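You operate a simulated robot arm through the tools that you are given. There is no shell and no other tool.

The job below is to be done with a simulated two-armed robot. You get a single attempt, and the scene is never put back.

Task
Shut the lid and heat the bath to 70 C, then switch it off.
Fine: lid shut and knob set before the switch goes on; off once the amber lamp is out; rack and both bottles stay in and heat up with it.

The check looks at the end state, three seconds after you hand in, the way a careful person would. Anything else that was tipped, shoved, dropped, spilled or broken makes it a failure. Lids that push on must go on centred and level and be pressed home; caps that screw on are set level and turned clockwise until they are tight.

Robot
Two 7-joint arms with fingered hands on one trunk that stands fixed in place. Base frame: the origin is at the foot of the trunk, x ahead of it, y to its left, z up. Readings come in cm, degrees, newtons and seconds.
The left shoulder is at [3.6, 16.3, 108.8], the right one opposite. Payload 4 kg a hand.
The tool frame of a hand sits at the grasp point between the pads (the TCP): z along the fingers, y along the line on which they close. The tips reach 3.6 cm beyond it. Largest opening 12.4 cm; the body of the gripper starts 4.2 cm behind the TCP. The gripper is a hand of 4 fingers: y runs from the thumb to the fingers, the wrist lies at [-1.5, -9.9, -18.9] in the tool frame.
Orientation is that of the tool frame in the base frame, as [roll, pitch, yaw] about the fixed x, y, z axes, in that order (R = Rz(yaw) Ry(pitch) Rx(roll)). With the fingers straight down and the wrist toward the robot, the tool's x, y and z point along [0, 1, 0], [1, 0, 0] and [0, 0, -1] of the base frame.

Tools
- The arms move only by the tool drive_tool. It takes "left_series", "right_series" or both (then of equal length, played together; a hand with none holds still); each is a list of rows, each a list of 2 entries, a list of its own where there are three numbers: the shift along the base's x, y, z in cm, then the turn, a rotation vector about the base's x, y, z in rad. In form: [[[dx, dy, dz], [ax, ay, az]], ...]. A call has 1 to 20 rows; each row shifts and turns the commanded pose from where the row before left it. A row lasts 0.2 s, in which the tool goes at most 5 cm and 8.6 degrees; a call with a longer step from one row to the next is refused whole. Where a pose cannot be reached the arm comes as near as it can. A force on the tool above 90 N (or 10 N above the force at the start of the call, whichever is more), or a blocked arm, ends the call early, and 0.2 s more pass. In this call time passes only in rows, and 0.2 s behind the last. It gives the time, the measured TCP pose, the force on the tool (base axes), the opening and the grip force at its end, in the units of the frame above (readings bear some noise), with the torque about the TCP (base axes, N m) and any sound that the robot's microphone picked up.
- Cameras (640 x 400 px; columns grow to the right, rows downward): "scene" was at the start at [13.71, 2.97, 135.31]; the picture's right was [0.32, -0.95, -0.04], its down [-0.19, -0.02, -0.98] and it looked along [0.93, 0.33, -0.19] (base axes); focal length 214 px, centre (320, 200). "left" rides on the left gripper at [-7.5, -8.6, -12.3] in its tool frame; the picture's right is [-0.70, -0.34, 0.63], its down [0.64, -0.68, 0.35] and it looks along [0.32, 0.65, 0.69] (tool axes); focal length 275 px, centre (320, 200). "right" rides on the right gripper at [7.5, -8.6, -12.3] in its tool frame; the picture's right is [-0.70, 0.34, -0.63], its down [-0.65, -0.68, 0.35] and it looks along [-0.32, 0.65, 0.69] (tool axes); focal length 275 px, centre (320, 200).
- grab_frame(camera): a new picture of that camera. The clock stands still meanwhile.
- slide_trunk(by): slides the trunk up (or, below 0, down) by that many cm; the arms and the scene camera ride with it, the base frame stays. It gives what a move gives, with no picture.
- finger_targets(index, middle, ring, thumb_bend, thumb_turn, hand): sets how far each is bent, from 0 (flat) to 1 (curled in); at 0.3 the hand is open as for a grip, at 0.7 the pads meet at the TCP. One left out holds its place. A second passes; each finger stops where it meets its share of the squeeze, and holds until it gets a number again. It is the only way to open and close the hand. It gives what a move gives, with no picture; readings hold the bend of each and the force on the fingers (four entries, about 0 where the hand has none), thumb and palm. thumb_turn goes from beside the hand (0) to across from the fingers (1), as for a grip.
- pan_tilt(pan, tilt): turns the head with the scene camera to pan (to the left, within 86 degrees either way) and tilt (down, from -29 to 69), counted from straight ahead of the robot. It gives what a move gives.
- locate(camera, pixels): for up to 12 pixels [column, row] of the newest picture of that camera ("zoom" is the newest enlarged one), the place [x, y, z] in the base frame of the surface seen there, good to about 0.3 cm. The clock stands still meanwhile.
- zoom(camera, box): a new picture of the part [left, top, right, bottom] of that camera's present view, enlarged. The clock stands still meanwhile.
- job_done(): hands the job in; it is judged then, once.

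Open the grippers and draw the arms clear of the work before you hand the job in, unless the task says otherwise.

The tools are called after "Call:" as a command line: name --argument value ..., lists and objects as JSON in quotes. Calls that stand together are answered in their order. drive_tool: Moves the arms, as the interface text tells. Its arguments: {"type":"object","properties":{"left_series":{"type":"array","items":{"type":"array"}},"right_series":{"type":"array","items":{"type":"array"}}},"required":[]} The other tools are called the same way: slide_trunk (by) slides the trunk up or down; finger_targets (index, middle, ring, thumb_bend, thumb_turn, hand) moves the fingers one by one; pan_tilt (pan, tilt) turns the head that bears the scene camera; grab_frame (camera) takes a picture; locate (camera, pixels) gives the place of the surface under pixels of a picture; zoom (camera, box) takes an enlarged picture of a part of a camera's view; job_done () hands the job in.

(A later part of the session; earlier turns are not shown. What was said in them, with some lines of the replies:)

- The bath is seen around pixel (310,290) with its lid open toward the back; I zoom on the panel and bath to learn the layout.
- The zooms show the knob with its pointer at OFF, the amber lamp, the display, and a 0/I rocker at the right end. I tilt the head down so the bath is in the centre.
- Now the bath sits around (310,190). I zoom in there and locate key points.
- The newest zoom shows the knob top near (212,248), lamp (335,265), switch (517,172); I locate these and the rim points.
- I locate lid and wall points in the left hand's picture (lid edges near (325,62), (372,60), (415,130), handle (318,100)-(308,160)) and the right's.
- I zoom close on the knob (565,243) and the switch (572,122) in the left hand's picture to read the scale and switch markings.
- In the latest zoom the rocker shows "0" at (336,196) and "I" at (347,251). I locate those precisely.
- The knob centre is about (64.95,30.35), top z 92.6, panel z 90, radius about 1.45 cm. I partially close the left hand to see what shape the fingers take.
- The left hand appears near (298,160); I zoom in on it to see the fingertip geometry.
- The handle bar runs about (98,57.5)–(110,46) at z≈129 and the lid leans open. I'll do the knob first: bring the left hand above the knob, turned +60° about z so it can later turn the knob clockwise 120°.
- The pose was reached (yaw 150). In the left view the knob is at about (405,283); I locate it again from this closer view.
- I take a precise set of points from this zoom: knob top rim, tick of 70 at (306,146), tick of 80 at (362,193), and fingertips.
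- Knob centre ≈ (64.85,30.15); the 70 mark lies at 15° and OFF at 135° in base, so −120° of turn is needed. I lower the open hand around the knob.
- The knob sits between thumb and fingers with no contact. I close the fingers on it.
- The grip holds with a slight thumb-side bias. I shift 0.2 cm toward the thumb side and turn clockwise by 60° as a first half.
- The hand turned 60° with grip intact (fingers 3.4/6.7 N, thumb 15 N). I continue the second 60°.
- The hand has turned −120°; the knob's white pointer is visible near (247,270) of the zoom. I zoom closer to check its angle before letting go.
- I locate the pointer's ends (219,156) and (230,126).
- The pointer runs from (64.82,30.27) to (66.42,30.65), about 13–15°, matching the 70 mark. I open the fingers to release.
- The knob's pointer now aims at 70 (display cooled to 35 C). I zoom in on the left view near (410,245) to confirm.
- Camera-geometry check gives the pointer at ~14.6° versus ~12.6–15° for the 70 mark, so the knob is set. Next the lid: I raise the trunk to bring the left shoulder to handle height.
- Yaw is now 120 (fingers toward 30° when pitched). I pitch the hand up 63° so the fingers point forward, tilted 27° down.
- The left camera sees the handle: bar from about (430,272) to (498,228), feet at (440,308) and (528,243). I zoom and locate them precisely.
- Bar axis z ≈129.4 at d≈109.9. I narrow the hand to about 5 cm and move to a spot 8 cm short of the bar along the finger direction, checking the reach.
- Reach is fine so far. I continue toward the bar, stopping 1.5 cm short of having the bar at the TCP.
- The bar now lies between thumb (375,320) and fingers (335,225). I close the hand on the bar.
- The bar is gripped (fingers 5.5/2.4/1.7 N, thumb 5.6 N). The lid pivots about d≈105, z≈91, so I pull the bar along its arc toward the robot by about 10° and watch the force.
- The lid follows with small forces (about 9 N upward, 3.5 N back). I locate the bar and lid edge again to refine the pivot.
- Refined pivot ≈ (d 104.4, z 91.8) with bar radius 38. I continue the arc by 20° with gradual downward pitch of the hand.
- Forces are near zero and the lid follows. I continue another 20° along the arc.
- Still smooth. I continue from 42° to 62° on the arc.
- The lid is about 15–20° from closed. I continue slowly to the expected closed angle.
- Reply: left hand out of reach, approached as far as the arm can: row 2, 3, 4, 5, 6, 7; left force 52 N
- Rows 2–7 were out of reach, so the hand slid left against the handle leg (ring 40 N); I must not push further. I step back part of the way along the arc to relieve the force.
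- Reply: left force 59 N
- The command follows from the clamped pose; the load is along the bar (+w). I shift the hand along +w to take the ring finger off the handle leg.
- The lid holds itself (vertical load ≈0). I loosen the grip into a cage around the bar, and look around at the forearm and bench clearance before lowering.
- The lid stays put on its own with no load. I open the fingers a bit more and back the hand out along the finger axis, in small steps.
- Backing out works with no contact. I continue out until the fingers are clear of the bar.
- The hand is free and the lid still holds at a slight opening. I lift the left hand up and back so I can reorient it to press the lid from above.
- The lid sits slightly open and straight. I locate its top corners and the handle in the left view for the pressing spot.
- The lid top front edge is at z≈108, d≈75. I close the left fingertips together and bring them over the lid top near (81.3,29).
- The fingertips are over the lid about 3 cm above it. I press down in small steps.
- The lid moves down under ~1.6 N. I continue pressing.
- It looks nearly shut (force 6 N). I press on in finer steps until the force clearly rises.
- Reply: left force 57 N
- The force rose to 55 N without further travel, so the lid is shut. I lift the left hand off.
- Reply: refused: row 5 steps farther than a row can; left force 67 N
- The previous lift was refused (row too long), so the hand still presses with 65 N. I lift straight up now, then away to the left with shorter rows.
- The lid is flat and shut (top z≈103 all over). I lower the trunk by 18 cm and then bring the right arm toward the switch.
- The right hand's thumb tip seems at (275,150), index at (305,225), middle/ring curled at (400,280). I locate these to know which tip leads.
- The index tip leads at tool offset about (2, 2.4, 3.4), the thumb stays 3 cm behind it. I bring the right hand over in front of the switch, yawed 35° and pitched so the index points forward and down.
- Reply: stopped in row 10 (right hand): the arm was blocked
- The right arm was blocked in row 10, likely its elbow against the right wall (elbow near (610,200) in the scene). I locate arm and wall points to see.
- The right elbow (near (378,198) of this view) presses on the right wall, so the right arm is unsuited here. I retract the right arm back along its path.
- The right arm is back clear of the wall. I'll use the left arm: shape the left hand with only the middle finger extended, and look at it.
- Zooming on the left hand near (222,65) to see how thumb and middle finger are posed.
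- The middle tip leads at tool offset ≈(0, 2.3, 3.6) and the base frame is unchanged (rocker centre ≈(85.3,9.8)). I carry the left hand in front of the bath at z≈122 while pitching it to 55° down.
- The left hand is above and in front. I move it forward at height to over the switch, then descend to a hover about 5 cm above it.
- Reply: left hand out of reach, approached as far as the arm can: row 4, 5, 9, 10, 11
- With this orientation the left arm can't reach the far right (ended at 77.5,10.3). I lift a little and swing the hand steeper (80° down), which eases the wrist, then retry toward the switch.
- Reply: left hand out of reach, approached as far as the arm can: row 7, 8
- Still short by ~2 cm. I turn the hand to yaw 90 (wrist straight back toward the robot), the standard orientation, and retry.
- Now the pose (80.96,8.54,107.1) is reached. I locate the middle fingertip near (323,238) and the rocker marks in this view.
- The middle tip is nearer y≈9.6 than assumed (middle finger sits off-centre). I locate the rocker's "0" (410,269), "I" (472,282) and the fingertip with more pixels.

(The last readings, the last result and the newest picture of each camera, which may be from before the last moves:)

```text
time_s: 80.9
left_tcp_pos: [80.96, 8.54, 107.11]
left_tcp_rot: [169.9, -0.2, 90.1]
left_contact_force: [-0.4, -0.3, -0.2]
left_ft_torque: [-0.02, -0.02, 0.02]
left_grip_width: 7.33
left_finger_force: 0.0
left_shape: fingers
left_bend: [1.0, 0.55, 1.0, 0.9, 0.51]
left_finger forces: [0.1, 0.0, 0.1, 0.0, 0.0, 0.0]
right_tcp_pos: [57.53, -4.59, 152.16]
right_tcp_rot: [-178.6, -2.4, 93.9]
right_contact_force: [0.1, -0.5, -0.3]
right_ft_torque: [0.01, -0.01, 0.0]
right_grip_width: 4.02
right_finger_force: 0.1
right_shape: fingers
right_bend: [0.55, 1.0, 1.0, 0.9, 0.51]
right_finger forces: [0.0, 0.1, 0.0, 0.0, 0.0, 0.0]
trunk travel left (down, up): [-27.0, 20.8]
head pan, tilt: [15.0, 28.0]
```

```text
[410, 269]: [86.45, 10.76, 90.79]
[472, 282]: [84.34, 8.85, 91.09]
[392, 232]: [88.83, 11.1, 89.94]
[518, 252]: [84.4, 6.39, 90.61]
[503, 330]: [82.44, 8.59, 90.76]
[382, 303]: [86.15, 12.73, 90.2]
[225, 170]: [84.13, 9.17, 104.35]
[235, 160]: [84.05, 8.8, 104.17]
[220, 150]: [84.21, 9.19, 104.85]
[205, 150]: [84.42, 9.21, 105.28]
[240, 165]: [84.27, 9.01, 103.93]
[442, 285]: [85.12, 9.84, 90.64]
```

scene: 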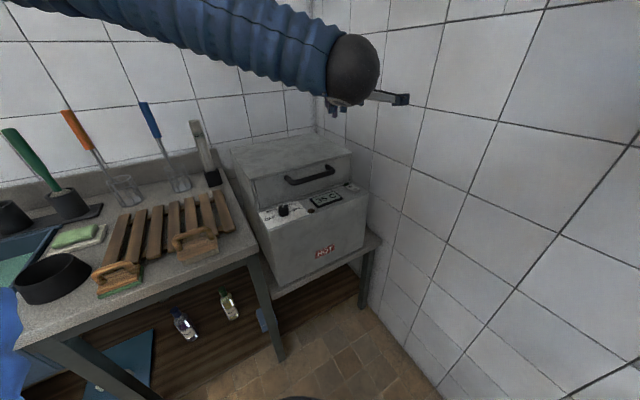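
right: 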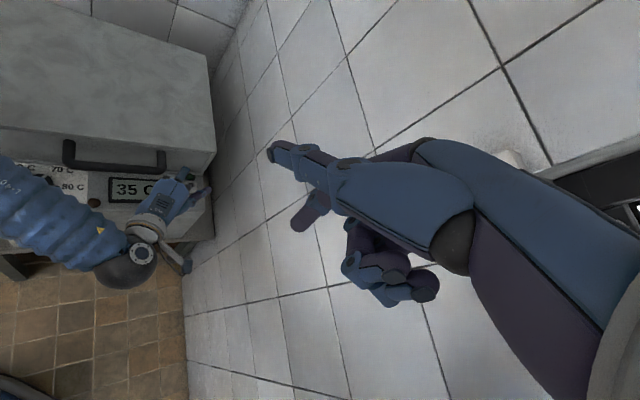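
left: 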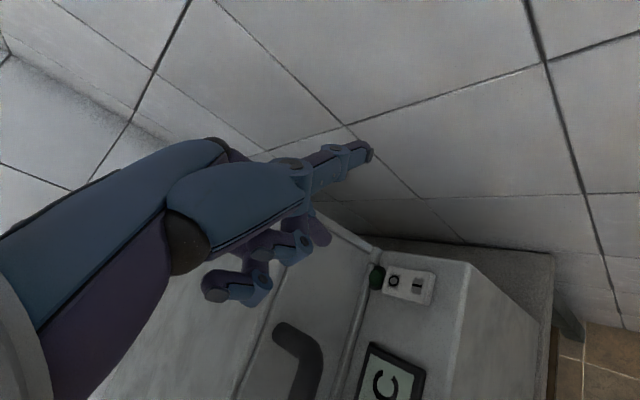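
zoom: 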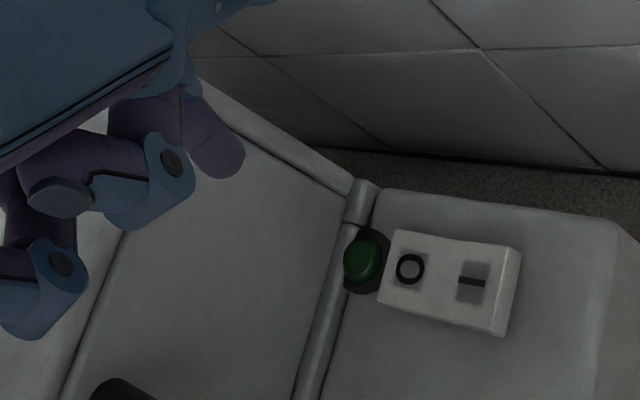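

Tip ≈(84.2,9.5,103.8); the "I" end is at (84.3,8.85,91.1). I shift −0.2,−0.9 and go down 9.5 cm to a near hover.

Call:
drive_tool --left_series '[[[-0.1, -0.45, 0], [0, 0, 0]], [[-0.1, -0.45, 0], [0, 0, 0]], [[0, 0, -2], [0, 0, 0]], [[0, 0, -2], [0, 0, 0]], [[0, 0, -2], [0, 0, 0]], [[0, 0, -2], [0, 0, 0]], [[0, 0, -1.5], [0, 0, 0]], [[0, 0, 0], [0, 0, 0]]]'

Call:
grab_frame --camera "left"

Call:
zoom --camera "scene" --box '[280, 130, 400, 230]'

Call:
zoom --camera "right" --box '[40, 100, 240, 280]'

```text
time_s: 82.7
left_tcp_pos: [80.86, 7.61, 97.66]
left_tcp_rot: [169.9, 0.0, 90.2]
left_contact_force: [0.5, 0.0, -0.2]
left_ft_torque: [0.0, 0.0, -0.02]
left_grip_width: 7.32
left_finger_force: 0.0
left_shape: fingers
left_bend: [1.0, 0.55, 1.0, 0.9, 0.51]
left_finger forces: [0.1, 0.0, 0.0, 0.0, 0.0, 0.0]
right_tcp_pos: [57.49, -4.72, 152.02]
right_tcp_rot: [-178.6, -2.4, 93.9]
right_contact_force: [-0.2, -0.8, -0.2]
right_ft_torque: [0.01, 0.02, -0.02]
right_grip_width: 4.03
right_finger_force: 0.2
right_shape: fingers
right_bend: [0.55, 1.0, 1.0, 0.9, 0.51]
right_finger forces: [0.0, 0.0, 0.0, 0.0, 0.0, 0.0]
trunk travel left (down, up): [-27.0, 20.8]
head pan, tilt: [15.0, 28.0]
```

```text
taken
```

left: 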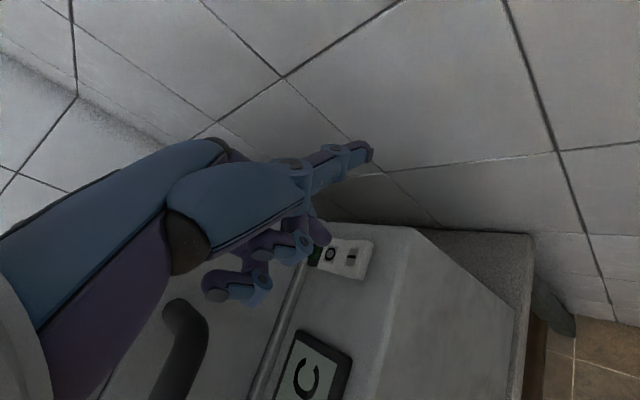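

```text
4.00 times, centred on (340, 180) of scene
```

zoom: 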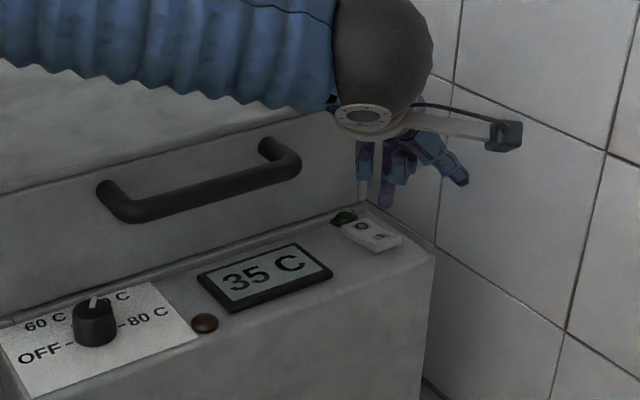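

```text
2.22 times, centred on (140, 190) of right
```

zoom: 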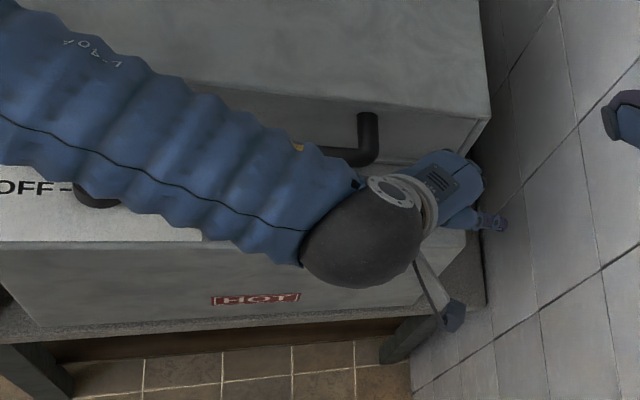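

In the scene zoom the fingertip is at (387,203), just above the switch (370,235). I zoom tighter there and locate the tip against the rocker.

Call:
zoom --camera "scene" --box '[345, 160, 405, 205]'

Call:
locate --camera "zoom" --pixels '[[290, 200], [285, 220], [280, 205], [160, 235], [215, 280], [250, 290], [150, 290], [270, 150], [120, 170]]'

```text
8.89 times, centred on (375, 182) of scene
```

zoom: 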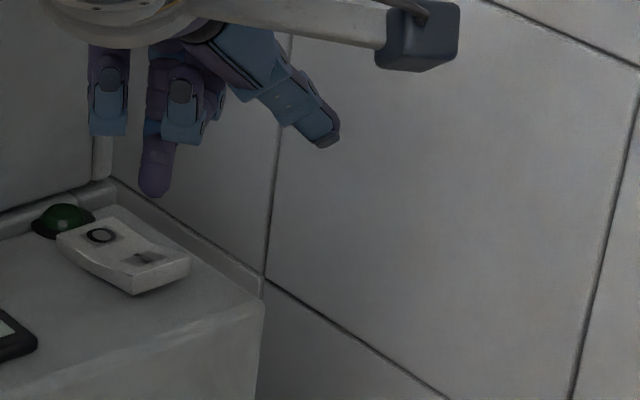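

```text
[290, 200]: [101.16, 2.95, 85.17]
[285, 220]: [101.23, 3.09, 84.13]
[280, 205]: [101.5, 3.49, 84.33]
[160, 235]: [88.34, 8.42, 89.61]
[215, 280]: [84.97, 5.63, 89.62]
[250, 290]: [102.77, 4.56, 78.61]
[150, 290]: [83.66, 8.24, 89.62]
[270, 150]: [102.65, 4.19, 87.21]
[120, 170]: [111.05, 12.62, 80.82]
```

The middle tip is at (153,190) and "I" at (147,257) in this zoom. I locate both.

Call:
locate --camera "zoom" --pixels '[[153, 190], [150, 180], [165, 180], [145, 185], [155, 165], [147, 257], [100, 236], [110, 132], [180, 140], [335, 143]]'

```text
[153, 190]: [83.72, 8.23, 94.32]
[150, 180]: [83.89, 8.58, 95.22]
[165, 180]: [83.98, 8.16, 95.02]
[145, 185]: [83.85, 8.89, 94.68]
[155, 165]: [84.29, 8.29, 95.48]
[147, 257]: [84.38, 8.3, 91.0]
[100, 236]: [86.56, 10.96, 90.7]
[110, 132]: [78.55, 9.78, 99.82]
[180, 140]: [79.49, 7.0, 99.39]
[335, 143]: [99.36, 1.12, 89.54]
```

The tip (≈84.1,8.5,94.2) is right over "I". I press down in small steps and listen for a click.

Call:
drive_tool --left_series '[[[0, 0, -1.2], [0, 0, 0]], [[0, 0, -1.0], [0, 0, 0]], [[0, 0, -0.4], [0, 0, 0]], [[0, 0, -0.3], [0, 0, 0]], [[0, 0, -0.3], [0, 0, 0]]]'

Call:
zoom --camera "scene" --box '[330, 160, 405, 215]'

```text
time_s: 83.9
left_tcp_pos: [80.87, 7.7, 94.53]
left_tcp_rot: [169.8, -0.1, 90.2]
left_contact_force: [0.1, -1.3, 1.1]
left_ft_torque: [0.0, -0.06, -0.03]
left_grip_width: 7.35
left_finger_force: 0.5
left_shape: fingers
left_bend: [1.0, 0.55, 1.0, 0.9, 0.51]
left_finger forces: [0.0, 1.3, 0.1, 0.1, 0.0, 0.0]
right_tcp_pos: [57.49, -4.6, 152.13]
right_tcp_rot: [-178.5, -2.4, 93.9]
right_contact_force: [-0.5, -0.1, -0.4]
right_ft_torque: [-0.02, 0.0, -0.01]
right_grip_width: 4.01
right_finger_force: 0.0
right_shape: fingers
right_bend: [0.55, 1.0, 1.0, 0.9, 0.51]
right_finger forces: [0.0, 0.1, 0.0, 0.0, 0.0, 0.0]
trunk travel left (down, up): [-27.0, 20.8]
head pan, tilt: [15.0, 28.0]
```

```text
7.27 times, centred on (368, 188) of scene
```

zoom: 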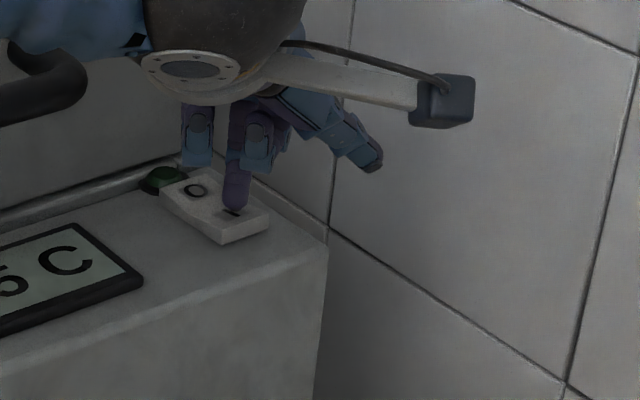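

The middle finger just touches at "I" (1.3 N). Before this I confirmed lid shut and knob at 70; I now press further.

Call:
drive_tool --left_series '[[[0, 0, -0.25], [0, 0, 0]], [[0, 0, -0.25], [0, 0, 0]]]'

Call:
zoom --camera "scene" --box '[280, 150, 405, 225]'

```text
time_s: 84.5
left_tcp_pos: [80.86, 7.5, 94.3]
left_tcp_rot: [169.7, -0.1, 90.1]
left_contact_force: [0.4, 0.7, 12.0]
left_ft_torque: [0.17, -0.44, 0.01]
left_grip_width: 7.35
left_finger_force: 5.3
left_shape: fingers
left_bend: [1.0, 0.54, 1.0, 0.9, 0.51]
left_finger forces: [0.0, 11.4, 0.1, 0.0, 0.0, 0.1]
right_tcp_pos: [57.31, -4.66, 152.09]
right_tcp_rot: [-178.7, -2.3, 93.8]
right_contact_force: [0.0, 0.0, 0.3]
right_ft_torque: [0.03, -0.02, -0.03]
right_grip_width: 4.05
right_finger_force: 0.1
right_shape: fingers
right_bend: [0.55, 1.0, 1.0, 0.9, 0.51]
right_finger forces: [0.1, 0.0, 0.1, 0.1, 0.0, 0.1]
trunk travel left (down, up): [-27.0, 20.8]
head pan, tilt: [15.0, 28.0]
```

```text
5.12 times, centred on (342, 188) of scene
```

zoom: 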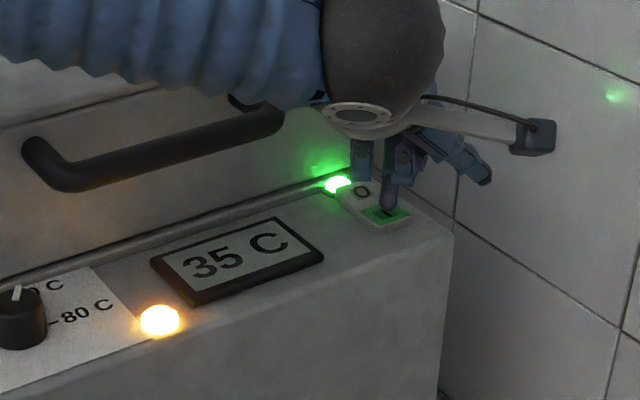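

The green lamp and the amber lamp are both lit: heating at 70 with the lid shut. I lift the finger straight up.

Call:
drive_tool --left_series '[[[0, 0, 0.5], [0, 0, 0]], [[0, 0, 1.5], [0, 0, 0]], [[0, 0, 2.5], [0, 0, 0]], [[0, 0, 0], [0, 0, 0]]]'

Call:
zoom --camera "scene" --box '[280, 150, 405, 225]'

```text
time_s: 85.5
left_tcp_pos: [80.79, 7.63, 98.5]
left_tcp_rot: [169.9, -0.2, 90.2]
left_contact_force: [0.0, 0.1, 0.2]
left_ft_torque: [-0.01, 0.0, 0.0]
left_grip_width: 7.34
left_finger_force: 0.0
left_shape: fingers
left_bend: [1.0, 0.55, 1.0, 0.9, 0.51]
left_finger forces: [0.1, 0.0, 0.1, 0.0, 0.0, 0.0]
right_tcp_pos: [57.56, -4.69, 152.05]
right_tcp_rot: [-178.6, -2.4, 93.9]
right_contact_force: [-0.2, -1.3, 0.6]
right_ft_torque: [0.01, 0.0, 0.03]
right_grip_width: 4.04
right_finger_force: 0.0
right_shape: fingers
right_bend: [0.55, 1.0, 1.0, 0.9, 0.51]
right_finger forces: [0.0, 0.0, 0.0, 0.0, 0.0, 0.0]
trunk travel left (down, up): [-27.0, 20.8]
head pan, tilt: [15.0, 28.0]
```

```text
5.12 times, centred on (342, 188) of scene
```

zoom: 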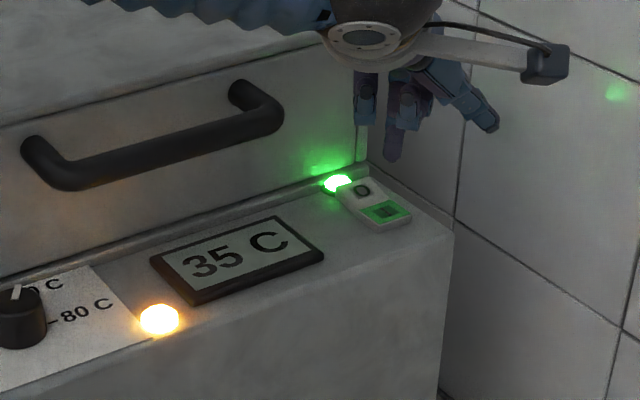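

The rocker is on; now I prepare for "0" later. I locate the ring knuckle (365,105) and the handle corner (270,105) to judge clearance.

Call:
locate --camera "zoom" --pixels '[[365, 105], [358, 115], [375, 90], [245, 85], [280, 115], [265, 130], [362, 190], [385, 212], [395, 155], [405, 115]]'

Call:
grab_frame --camera "left"

```text
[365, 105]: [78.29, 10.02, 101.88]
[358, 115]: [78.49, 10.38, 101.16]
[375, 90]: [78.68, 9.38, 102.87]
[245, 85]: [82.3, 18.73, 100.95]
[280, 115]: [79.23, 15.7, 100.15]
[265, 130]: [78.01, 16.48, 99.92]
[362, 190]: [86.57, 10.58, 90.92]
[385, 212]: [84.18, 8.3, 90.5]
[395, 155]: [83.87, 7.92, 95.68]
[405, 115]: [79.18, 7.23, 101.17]
```

```text
taken
```

left: 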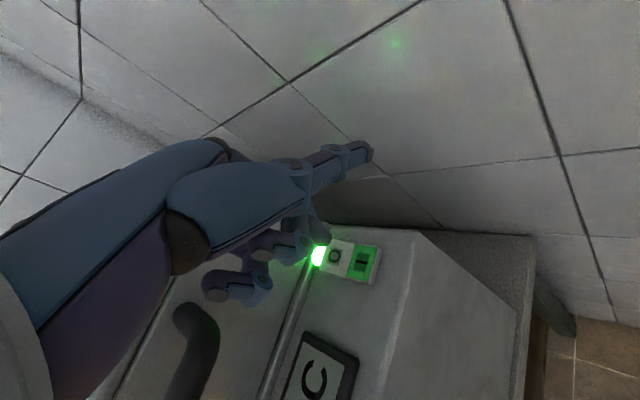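

Clearance to the handle corner (79.2,15.7,100) will be about 1.5 cm if I shift to "0". I shift slowly (+2.35,+2.2) at this height and check.

Call:
drive_tool --left_series '[[[0.6, 0.55, 0], [0, 0, 0]], [[0.6, 0.55, 0], [0, 0, 0]], [[0.6, 0.55, 0], [0, 0, 0]], [[0.55, 0.55, 0], [0, 0, 0]], [[0, 0, 0], [0, 0, 0]]]'

Call:
zoom --camera "scene" --box '[300, 140, 405, 210]'

Call:
grab_frame --camera "left"

```text
time_s: 86.7
left_tcp_pos: [83.15, 9.98, 98.45]
left_tcp_rot: [169.9, -0.3, 90.1]
left_contact_force: [0.6, -0.3, -0.8]
left_ft_torque: [0.02, -0.01, 0.0]
left_grip_width: 7.32
left_finger_force: 0.1
left_shape: fingers
left_bend: [1.0, 0.55, 1.0, 0.9, 0.51]
left_finger forces: [0.0, 0.1, 0.1, 0.1, 0.0, 0.1]
right_tcp_pos: [57.46, -4.58, 152.1]
right_tcp_rot: [-178.5, -2.4, 93.8]
right_contact_force: [0.0, -0.2, -0.2]
right_ft_torque: [0.0, 0.03, -0.02]
right_grip_width: 4.04
right_finger_force: 0.1
right_shape: fingers
right_bend: [0.55, 1.0, 1.0, 0.9, 0.51]
right_finger forces: [0.0, 0.1, 0.0, 0.0, 0.0, 0.0]
trunk travel left (down, up): [-27.0, 20.8]
head pan, tilt: [15.0, 28.0]
```

```text
5.71 times, centred on (352, 175) of scene
```

zoom: 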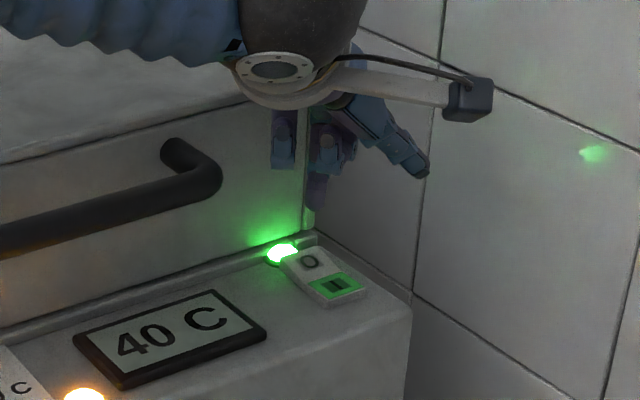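

```text
taken
```

left: 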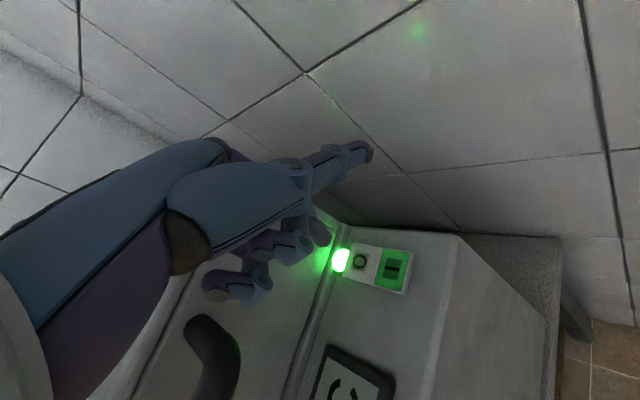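

No contact, and the display reads 40 C and rising. I locate the fingertip (316,205) and the "0" mark (308,262).

Call:
locate --camera "zoom" --pixels '[[316, 207], [312, 200], [322, 198], [308, 262], [335, 285], [284, 165], [185, 160], [205, 195], [280, 250]]'

```text
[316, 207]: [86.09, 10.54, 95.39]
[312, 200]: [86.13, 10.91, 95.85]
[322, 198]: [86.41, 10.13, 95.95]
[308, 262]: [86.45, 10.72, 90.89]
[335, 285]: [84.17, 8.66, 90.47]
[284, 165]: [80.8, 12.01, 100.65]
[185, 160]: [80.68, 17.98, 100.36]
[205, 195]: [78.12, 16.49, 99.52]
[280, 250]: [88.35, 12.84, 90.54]
```

The tip is right over "0". I lower 2 cm and wait about 3 s, then check the display and the amber lamp.

Call:
drive_tool --left_series '[[[0, 0, -1], [0, 0, 0]], [[0, 0, -1], [0, 0, 0]], [[0, 0, 0], [0, 0, 0]], [[0, 0, 0], [0, 0, 0]], [[0, 0, 0], [0, 0, 0]], [[0, 0, 0], [0, 0, 0]], [[0, 0, 0], [0, 0, 0]], [[0, 0, 0], [0, 0, 0]], [[0, 0, 0], [0, 0, 0]], [[0, 0, 0], [0, 0, 0]], [[0, 0, 0], [0, 0, 0]], [[0, 0, 0], [0, 0, 0]], [[0, 0, 0], [0, 0, 0]], [[0, 0, 0], [0, 0, 0]]]'

Call:
zoom --camera "scene" --box '[265, 140, 405, 225]'

```text
time_s: 89.7
left_tcp_pos: [83.11, 10.02, 96.39]
left_tcp_rot: [169.9, -0.2, 90.1]
left_contact_force: [-0.8, 0.7, -0.5]
left_ft_torque: [-0.04, 0.01, 0.04]
left_grip_width: 7.35
left_finger_force: 0.0
left_shape: fingers
left_bend: [1.0, 0.55, 1.0, 0.9, 0.51]
left_finger forces: [0.0, 0.0, 0.0, 0.1, 0.0, 0.1]
right_tcp_pos: [57.42, -4.57, 151.97]
right_tcp_rot: [-178.6, -2.4, 93.9]
right_contact_force: [-0.3, 0.2, 0.5]
right_ft_torque: [0.0, 0.0, -0.02]
right_grip_width: 4.04
right_finger_force: 0.0
right_shape: fingers
right_bend: [0.55, 1.0, 1.0, 0.9, 0.51]
right_finger forces: [0.0, 0.0, 0.0, 0.0, 0.0, 0.1]
trunk travel left (down, up): [-27.0, 20.8]
head pan, tilt: [15.0, 28.0]
```

```text
4.57 times, centred on (335, 182) of scene
```

zoom: 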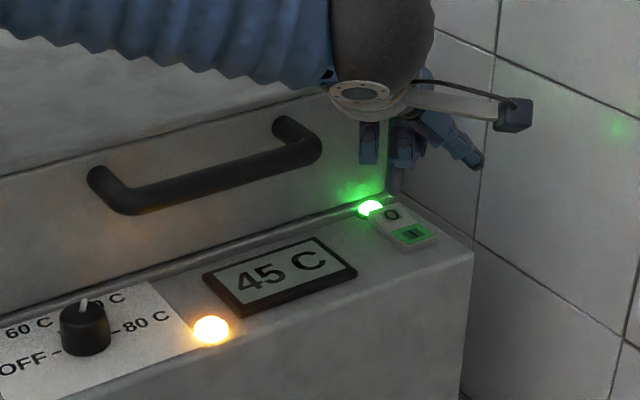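

45 C with the amber lamp still lit. I wait 4 s more.

Call:
drive_tool --left_series '[[[0, 0, 0], [0, 0, 0]], [[0, 0, 0], [0, 0, 0]], [[0, 0, 0], [0, 0, 0]], [[0, 0, 0], [0, 0, 0]], [[0, 0, 0], [0, 0, 0]], [[0, 0, 0], [0, 0, 0]], [[0, 0, 0], [0, 0, 0]], [[0, 0, 0], [0, 0, 0]], [[0, 0, 0], [0, 0, 0]], [[0, 0, 0], [0, 0, 0]], [[0, 0, 0], [0, 0, 0]], [[0, 0, 0], [0, 0, 0]], [[0, 0, 0], [0, 0, 0]], [[0, 0, 0], [0, 0, 0]], [[0, 0, 0], [0, 0, 0]], [[0, 0, 0], [0, 0, 0]], [[0, 0, 0], [0, 0, 0]], [[0, 0, 0], [0, 0, 0]], [[0, 0, 0], [0, 0, 0]]]'

Call:
zoom --camera "scene" --box '[265, 140, 405, 225]'

```text
time_s: 93.7
left_tcp_pos: [83.09, 9.91, 96.4]
left_tcp_rot: [169.9, -0.2, 90.1]
left_contact_force: [0.2, 0.5, -0.6]
left_ft_torque: [-0.01, 0.01, -0.04]
left_grip_width: 7.32
left_finger_force: 0.1
left_shape: fingers
left_bend: [1.0, 0.55, 1.0, 0.9, 0.51]
left_finger forces: [0.0, 0.1, 0.1, 0.0, 0.0, 0.0]
right_tcp_pos: [57.57, -4.62, 152.11]
right_tcp_rot: [-178.7, -2.4, 93.8]
right_contact_force: [-0.4, -0.2, 0.1]
right_ft_torque: [0.02, -0.01, -0.01]
right_grip_width: 4.02
right_finger_force: 0.0
right_shape: fingers
right_bend: [0.55, 1.0, 1.0, 0.9, 0.51]
right_finger forces: [0.0, 0.1, 0.0, 0.0, 0.0, 0.0]
trunk travel left (down, up): [-27.0, 20.8]
head pan, tilt: [15.0, 28.0]
```

```text
4.57 times, centred on (335, 182) of scene
```

zoom: 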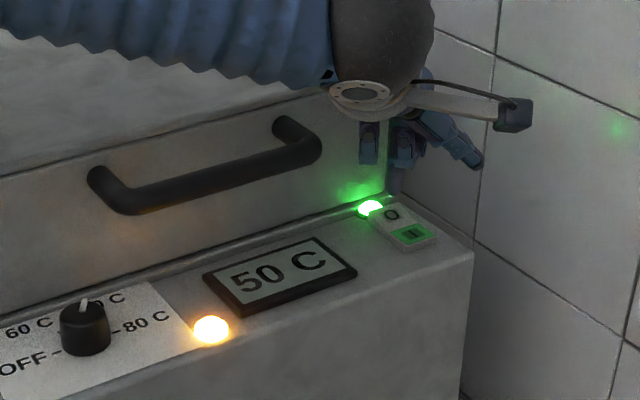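

50 C and still heating. I wait another 4 s.

Call:
drive_tool --left_series '[[[0, 0, 0], [0, 0, 0]], [[0, 0, 0], [0, 0, 0]], [[0, 0, 0], [0, 0, 0]], [[0, 0, 0], [0, 0, 0]], [[0, 0, 0], [0, 0, 0]], [[0, 0, 0], [0, 0, 0]], [[0, 0, 0], [0, 0, 0]], [[0, 0, 0], [0, 0, 0]], [[0, 0, 0], [0, 0, 0]], [[0, 0, 0], [0, 0, 0]], [[0, 0, 0], [0, 0, 0]], [[0, 0, 0], [0, 0, 0]], [[0, 0, 0], [0, 0, 0]], [[0, 0, 0], [0, 0, 0]], [[0, 0, 0], [0, 0, 0]], [[0, 0, 0], [0, 0, 0]], [[0, 0, 0], [0, 0, 0]], [[0, 0, 0], [0, 0, 0]], [[0, 0, 0], [0, 0, 0]]]'

Call:
zoom --camera "scene" --box '[265, 140, 405, 225]'

```text
time_s: 97.7
left_tcp_pos: [83.17, 9.83, 96.34]
left_tcp_rot: [169.9, -0.3, 90.0]
left_contact_force: [-1.0, -1.0, -0.6]
left_ft_torque: [-0.03, -0.02, 0.0]
left_grip_width: 7.33
left_finger_force: 0.1
left_shape: fingers
left_bend: [1.0, 0.55, 1.0, 0.9, 0.51]
left_finger forces: [0.0, 0.0, 0.1, 0.0, 0.0, 0.0]
right_tcp_pos: [57.46, -4.59, 152.04]
right_tcp_rot: [-178.6, -2.4, 93.8]
right_contact_force: [0.7, -0.6, 0.3]
right_ft_torque: [-0.03, 0.0, -0.03]
right_grip_width: 4.03
right_finger_force: 0.0
right_shape: fingers
right_bend: [0.55, 1.0, 1.0, 0.9, 0.51]
right_finger forces: [0.1, 0.0, 0.0, 0.0, 0.0, 0.1]
trunk travel left (down, up): [-27.0, 20.8]
head pan, tilt: [15.0, 28.0]
```

```text
4.57 times, centred on (335, 182) of scene
```

zoom: 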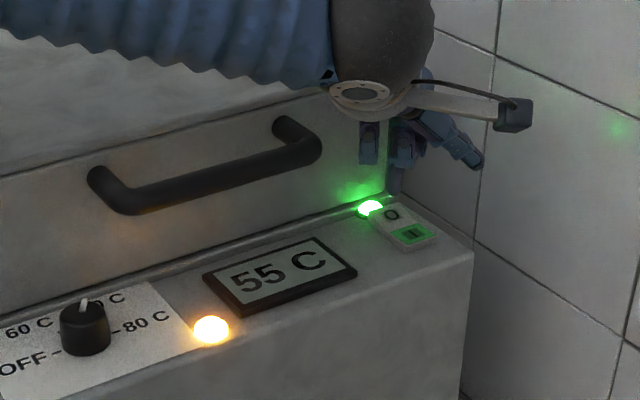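

55 C with amber still lit. I keep waiting.

Call:
drive_tool --left_series '[[[0, 0, 0], [0, 0, 0]], [[0, 0, 0], [0, 0, 0]], [[0, 0, 0], [0, 0, 0]], [[0, 0, 0], [0, 0, 0]], [[0, 0, 0], [0, 0, 0]], [[0, 0, 0], [0, 0, 0]], [[0, 0, 0], [0, 0, 0]], [[0, 0, 0], [0, 0, 0]], [[0, 0, 0], [0, 0, 0]], [[0, 0, 0], [0, 0, 0]], [[0, 0, 0], [0, 0, 0]], [[0, 0, 0], [0, 0, 0]], [[0, 0, 0], [0, 0, 0]], [[0, 0, 0], [0, 0, 0]], [[0, 0, 0], [0, 0, 0]], [[0, 0, 0], [0, 0, 0]], [[0, 0, 0], [0, 0, 0]], [[0, 0, 0], [0, 0, 0]], [[0, 0, 0], [0, 0, 0]]]'

Call:
zoom --camera "scene" --box '[265, 140, 405, 225]'

```text
time_s: 101.7
left_tcp_pos: [83.15, 9.91, 96.32]
left_tcp_rot: [170.0, -0.3, 90.2]
left_contact_force: [0.1, -0.4, -0.1]
left_ft_torque: [-0.02, 0.03, 0.0]
left_grip_width: 7.35
left_finger_force: 0.0
left_shape: fingers
left_bend: [1.0, 0.55, 1.0, 0.9, 0.51]
left_finger forces: [0.1, 0.0, 0.0, 0.0, 0.0, 0.0]
right_tcp_pos: [57.49, -4.69, 152.21]
right_tcp_rot: [-178.6, -2.4, 93.8]
right_contact_force: [-1.1, 0.0, 0.2]
right_ft_torque: [0.0, -0.03, -0.02]
right_grip_width: 4.02
right_finger_force: 0.0
right_shape: fingers
right_bend: [0.55, 1.0, 1.0, 0.9, 0.51]
right_finger forces: [0.0, 0.1, 0.0, 0.1, 0.0, 0.0]
trunk travel left (down, up): [-27.0, 20.8]
head pan, tilt: [15.0, 28.0]
```

```text
4.57 times, centred on (335, 182) of scene
```

zoom: 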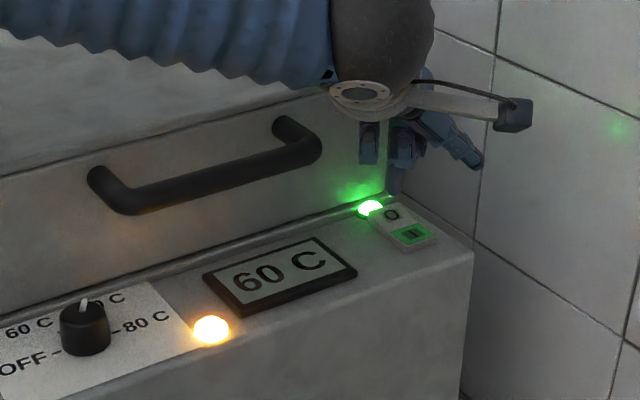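

60 C, amber on. I wait another 4 s.

Call:
drive_tool --left_series '[[[0, 0, 0], [0, 0, 0]], [[0, 0, 0], [0, 0, 0]], [[0, 0, 0], [0, 0, 0]], [[0, 0, 0], [0, 0, 0]], [[0, 0, 0], [0, 0, 0]], [[0, 0, 0], [0, 0, 0]], [[0, 0, 0], [0, 0, 0]], [[0, 0, 0], [0, 0, 0]], [[0, 0, 0], [0, 0, 0]], [[0, 0, 0], [0, 0, 0]], [[0, 0, 0], [0, 0, 0]], [[0, 0, 0], [0, 0, 0]], [[0, 0, 0], [0, 0, 0]], [[0, 0, 0], [0, 0, 0]], [[0, 0, 0], [0, 0, 0]], [[0, 0, 0], [0, 0, 0]], [[0, 0, 0], [0, 0, 0]], [[0, 0, 0], [0, 0, 0]], [[0, 0, 0], [0, 0, 0]]]'

Call:
zoom --camera "scene" --box '[265, 140, 405, 225]'

```text
time_s: 105.7
left_tcp_pos: [83.1, 9.93, 96.33]
left_tcp_rot: [169.9, -0.2, 90.0]
left_contact_force: [-0.1, -0.2, -0.7]
left_ft_torque: [-0.01, 0.02, 0.02]
left_grip_width: 7.34
left_finger_force: 0.1
left_shape: fingers
left_bend: [1.0, 0.55, 1.0, 0.9, 0.51]
left_finger forces: [0.0, 0.0, 0.0, 0.0, 0.0, 0.0]
right_tcp_pos: [57.51, -4.53, 152.19]
right_tcp_rot: [-178.6, -2.4, 93.7]
right_contact_force: [-0.5, -0.1, -0.3]
right_ft_torque: [0.02, 0.01, 0.0]
right_grip_width: 4.04
right_finger_force: 0.1
right_shape: fingers
right_bend: [0.55, 1.0, 1.0, 0.9, 0.51]
right_finger forces: [0.0, 0.0, 0.0, 0.1, 0.1, 0.0]
trunk travel left (down, up): [-27.0, 20.8]
head pan, tilt: [15.0, 28.0]
```

```text
4.57 times, centred on (335, 182) of scene
```

zoom: 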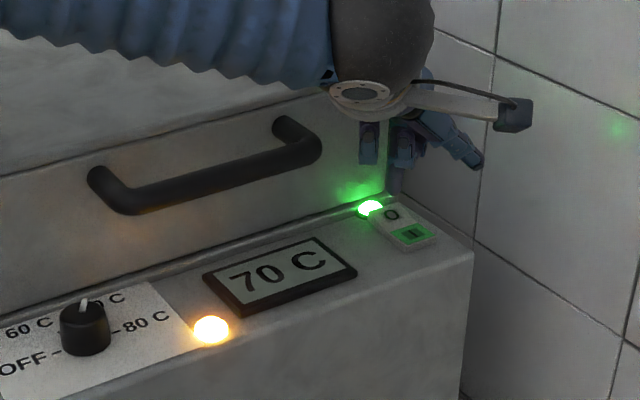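

The display reads 70 C but the amber lamp is still lit, so I wait 1 s and look again.

Call:
drive_tool --left_series '[[[0, 0, 0], [0, 0, 0]], [[0, 0, 0], [0, 0, 0]], [[0, 0, 0], [0, 0, 0]], [[0, 0, 0], [0, 0, 0]]]'

Call:
zoom --camera "scene" --box '[265, 140, 405, 225]'

```text
time_s: 106.7
left_tcp_pos: [83.2, 9.86, 96.43]
left_tcp_rot: [170.0, -0.2, 90.1]
left_contact_force: [0.2, 0.2, 0.0]
left_ft_torque: [0.0, -0.02, -0.01]
left_grip_width: 7.35
left_finger_force: 0.1
left_shape: fingers
left_bend: [1.0, 0.55, 1.0, 0.9, 0.51]
left_finger forces: [0.1, 0.0, 0.0, 0.0, 0.0, 0.1]
right_tcp_pos: [57.51, -4.68, 152.07]
right_tcp_rot: [-178.6, -2.3, 93.9]
right_contact_force: [0.7, 0.3, -0.8]
right_ft_torque: [-0.01, -0.01, 0.04]
right_grip_width: 4.07
right_finger_force: 0.1
right_shape: fingers
right_bend: [0.55, 1.0, 1.0, 0.9, 0.51]
right_finger forces: [0.0, 0.0, 0.1, 0.0, 0.1, 0.1]
trunk travel left (down, up): [-27.0, 20.8]
head pan, tilt: [15.0, 28.0]
```

```text
4.57 times, centred on (335, 182) of scene
```

zoom: 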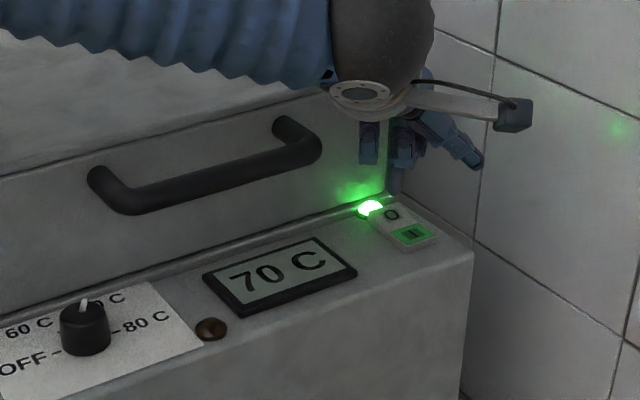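

The amber lamp is out at 70 C. I press "0" now.

Call:
drive_tool --left_series '[[[0, 0, -1.0], [0, 0, 0]], [[0, 0, -0.5], [0, 0, 0]], [[0, 0, -0.3], [0, 0, 0]], [[0, 0, -0.25], [0, 0, 0]]]'

Call:
zoom --camera "scene" --box '[265, 140, 405, 225]'

```text
time_s: 107.7
left_tcp_pos: [83.18, 9.93, 94.36]
left_tcp_rot: [169.8, 0.0, 90.1]
left_contact_force: [0.8, 0.2, 0.2]
left_ft_torque: [-0.01, -0.04, -0.05]
left_grip_width: 7.35
left_finger_force: 0.6
left_shape: fingers
left_bend: [1.0, 0.55, 1.0, 0.9, 0.51]
left_finger forces: [0.0, 0.7, 0.0, 0.0, 0.0, 0.0]
right_tcp_pos: [57.57, -4.68, 152.12]
right_tcp_rot: [-178.5, -2.4, 93.8]
right_contact_force: [0.0, -0.1, 0.0]
right_ft_torque: [-0.01, 0.01, 0.05]
right_grip_width: 4.02
right_finger_force: 0.1
right_shape: fingers
right_bend: [0.55, 1.0, 1.0, 0.9, 0.51]
right_finger forces: [0.0, 0.1, 0.1, 0.1, 0.1, 0.0]
trunk travel left (down, up): [-27.0, 20.8]
head pan, tilt: [15.0, 28.0]
```

```text
4.57 times, centred on (335, 182) of scene
```

zoom: 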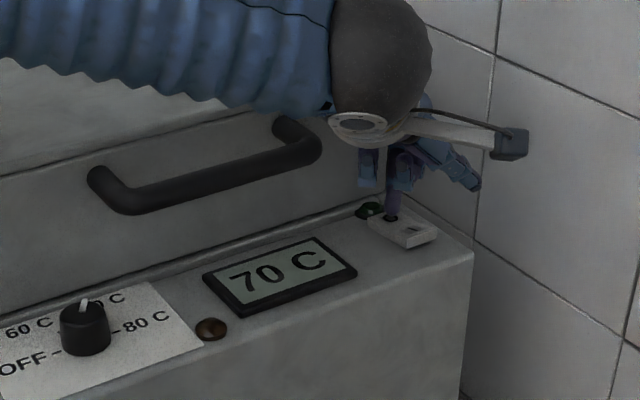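

The green lamp is out: the bath is off, at 70 C. I lift the finger straight up and draw the arm back.

Call:
drive_tool --left_series '[[[0, 0, 0.6], [0, 0, 0]], [[0, 0, 2], [0, 0, 0]], [[0, 0, 3.5], [0, 0, 0]], [[0, 0, 4], [0, 0, 0]], [[0, 0, 4], [0, 0, 0]], [[-1, 0, 4], [0, 0, 0]], [[-2, 0.5, 4], [0, 0, 0]], [[-3, 2, 3], [0, 0, 0]], [[-3, 3, 2], [0, 0, 0]], [[-3, 3.5, 1], [0, 0, 0]], [[-2, 4, 0], [0, 0, 0]], [[-2, 4, 0], [0, 0, 0]], [[-2, 4, 0], [0, 0, 0]], [[-2, 4, 0], [0, 0, 0]], [[-1, 4, 0], [0, 0, 0]], [[0, 4, 0], [0, 0, 0]], [[0, 3, 0], [0, 0, 0]], [[0, 0, 0], [0, 0, 0]]]'

Call:
grab_frame --camera "scene"

Call:
zoom --camera "scene" --box '[220, 110, 390, 230]'

```text
time_s: 111.5
left_tcp_pos: [62.24, 46.0, 122.55]
left_tcp_rot: [170.0, -0.2, 90.1]
left_contact_force: [-0.2, -0.5, 0.1]
left_ft_torque: [-0.01, 0.02, 0.03]
left_grip_width: 7.36
left_finger_force: 0.0
left_shape: fingers
left_bend: [1.0, 0.55, 1.0, 0.9, 0.51]
left_finger forces: [0.1, 0.1, 0.1, 0.0, 0.0, 0.0]
right_tcp_pos: [57.53, -4.71, 152.11]
right_tcp_rot: [-178.5, -2.4, 93.8]
right_contact_force: [0.4, -0.4, 0.0]
right_ft_torque: [0.02, -0.03, 0.01]
right_grip_width: 4.04
right_finger_force: 0.1
right_shape: fingers
right_bend: [0.55, 1.0, 1.0, 0.9, 0.51]
right_finger forces: [0.0, 0.1, 0.0, 0.0, 0.0, 0.1]
trunk travel left (down, up): [-27.0, 20.8]
head pan, tilt: [15.0, 28.0]
```

```text
taken
```

scene: 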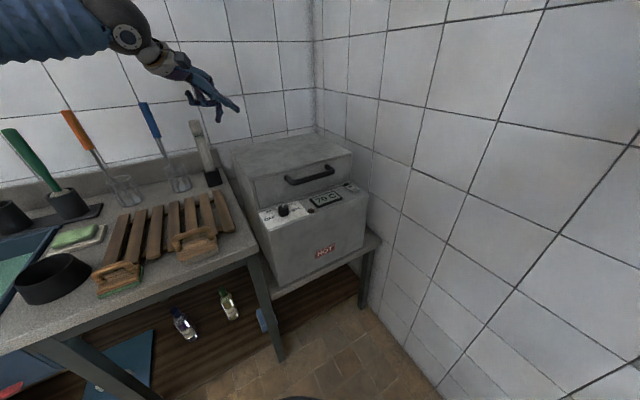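

```text
3.33 times, centred on (305, 170) of scene
```

zoom: 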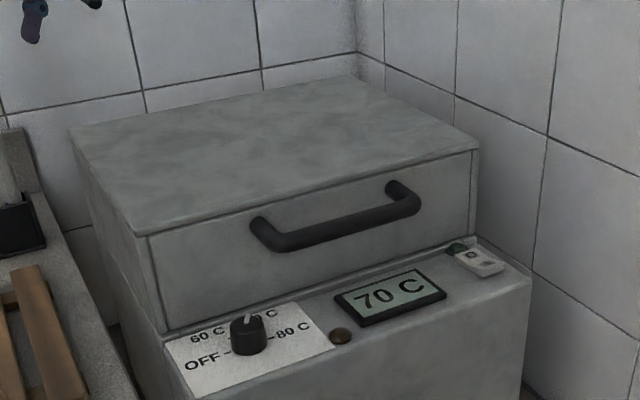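

All is as wanted: lid shut, knob at 70, rocker at 0, lamps out, display 70 C. I open both hands and raise the left arm clear.

Call:
drive_tool --left_series '[[[0, 0, 4], [0, 0, 0]], [[0, 0, 4], [0, 0, 0]], [[0, 0, 4], [0, 0, 0]], [[0, 0, 4], [0, 0, 0]], [[0, 0, 4], [0, 0, 0]], [[0, 0, 3], [0, 0, 0]]]'

Call:
finger_targets --hand "left" --index 0.3 --middle 0.3 --ring 0.3 --thumb_bend 0.3 --thumb_turn 1

Call:
finger_targets --hand "right" --index 0.3 --middle 0.3 --ring 0.3 --thumb_bend 0.3 --thumb_turn 1

Call:
zoom --camera "scene" --box '[250, 150, 390, 230]'

Call:
grab_frame --camera "scene"

```text
time_s: 112.9
left_tcp_pos: [62.21, 45.71, 145.51]
left_tcp_rot: [169.8, -0.2, 90.1]
left_contact_force: [0.1, 0.0, 0.2]
left_ft_torque: [0.03, -0.01, -0.03]
left_grip_width: 7.33
left_finger_force: 0.1
left_shape: fingers
left_bend: [1.0, 0.55, 1.0, 0.9, 0.51]
left_finger forces: [0.0, 0.0, 0.0, 0.0, 0.0, 0.1]
right_tcp_pos: [57.51, -4.68, 152.09]
right_tcp_rot: [-178.7, -2.3, 93.9]
right_contact_force: [-0.9, 0.6, -0.9]
right_ft_torque: [0.0, 0.0, 0.02]
right_grip_width: 4.03
right_finger_force: 0.0
right_shape: fingers
right_bend: [0.55, 1.0, 1.0, 0.9, 0.51]
right_finger forces: [0.0, 0.1, 0.0, 0.0, 0.0, 0.1]
trunk travel left (down, up): [-27.0, 20.8]
head pan, tilt: [15.0, 28.0]
```

```text
time_s: 113.9
left_tcp_pos: [62.03, 45.82, 145.37]
left_tcp_rot: [169.9, 0.0, 90.1]
left_contact_force: [-0.3, 1.0, 0.5]
left_ft_torque: [-0.02, 0.0, 0.02]
left_grip_width: 12.28
left_finger_force: 0.1
left_shape: fingers
left_bend: [0.3, 0.3, 0.3, 0.3, 0.98]
left_finger forces: [0.0, 0.1, 0.0, 0.0, 0.1, 0.0]
right_tcp_pos: [57.38, -4.74, 152.09]
right_tcp_rot: [-178.7, -2.3, 93.8]
right_contact_force: [0.0, -0.1, -0.4]
right_ft_torque: [0.01, 0.0, 0.0]
right_grip_width: 4.04
right_finger_force: 0.0
right_shape: fingers
right_bend: [0.55, 1.0, 1.0, 0.9, 0.51]
right_finger forces: [0.0, 0.0, 0.0, 0.1, 0.0, 0.0]
trunk travel left (down, up): [-27.0, 20.8]
head pan, tilt: [15.0, 28.0]
```

```text
time_s: 114.9
left_tcp_pos: [62.08, 45.79, 145.28]
left_tcp_rot: [169.9, -0.2, 90.1]
left_contact_force: [0.9, 0.6, 0.7]
left_ft_torque: [-0.02, 0.03, 0.0]
left_grip_width: 12.29
left_finger_force: 0.1
left_shape: fingers
left_bend: [0.3, 0.3, 0.3, 0.3, 0.98]
left_finger forces: [0.0, 0.1, 0.0, 0.0, 0.0, 0.0]
right_tcp_pos: [57.45, -4.67, 152.17]
right_tcp_rot: [-178.6, -2.5, 93.9]
right_contact_force: [0.3, -0.5, -0.1]
right_ft_torque: [-0.02, 0.02, 0.02]
right_grip_width: 12.28
right_finger_force: 0.0
right_shape: fingers
right_bend: [0.3, 0.3, 0.3, 0.3, 0.98]
right_finger forces: [0.0, 0.0, 0.1, 0.1, 0.1, 0.1]
trunk travel left (down, up): [-27.0, 20.8]
head pan, tilt: [15.0, 28.0]
```

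```text
4.57 times, centred on (320, 190) of scene
```

zoom: 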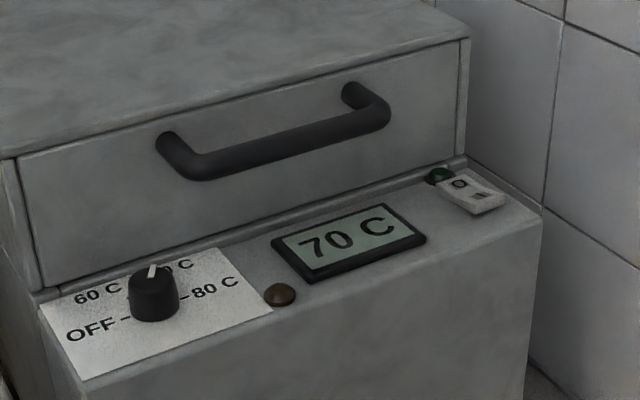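

```text
taken
```

scene: 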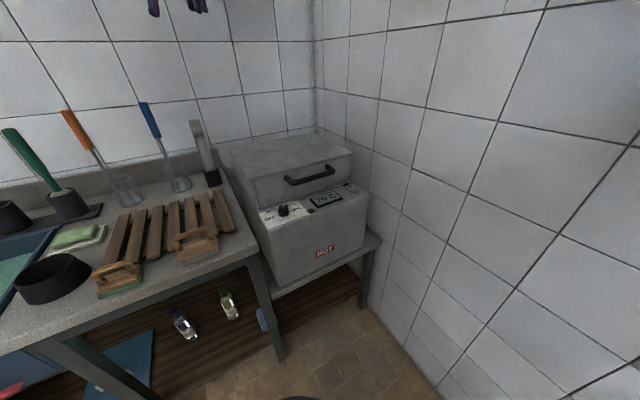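

The lid is shut, the knob points at 70, the rocker is at 0, both lamps are out and the display shows 70 C. Nothing on the bench looks disturbed, and both hands are open and clear, so I hand the job in.

Call:
job_done

```text
The job is handed in.
```

The bath was heated to 70 C with the lid shut and then switched off. At hand-in the display still read 70 C.

- **Order:** I set the knob to 70 and shut the lid before switching on at about 84 s. The amber lamp went out at about 107 s, and I switched off about a second later.
- **End state:** the lid is flat and shut, the knob points at 70, the switch is at 0, and the amber and green lamps are out. Both hands are open and the arms are clear.
- **Rack and bottles:** I left them in place and nothing touched them, but I did not look inside again after shutting the lid.
- **Lid handle:** while closing the lid, my left hand slid along the handle and pushed sideways on one leg, with a force of up to about 60 N. I backed off, let go and pressed the lid down from the top, so no damage was visible.
- **Right wall:** the right elbow pressed against the wall when I first tried the switch with that arm. I pulled it back and used the left arm instead.

The bench items look the same as at the start.
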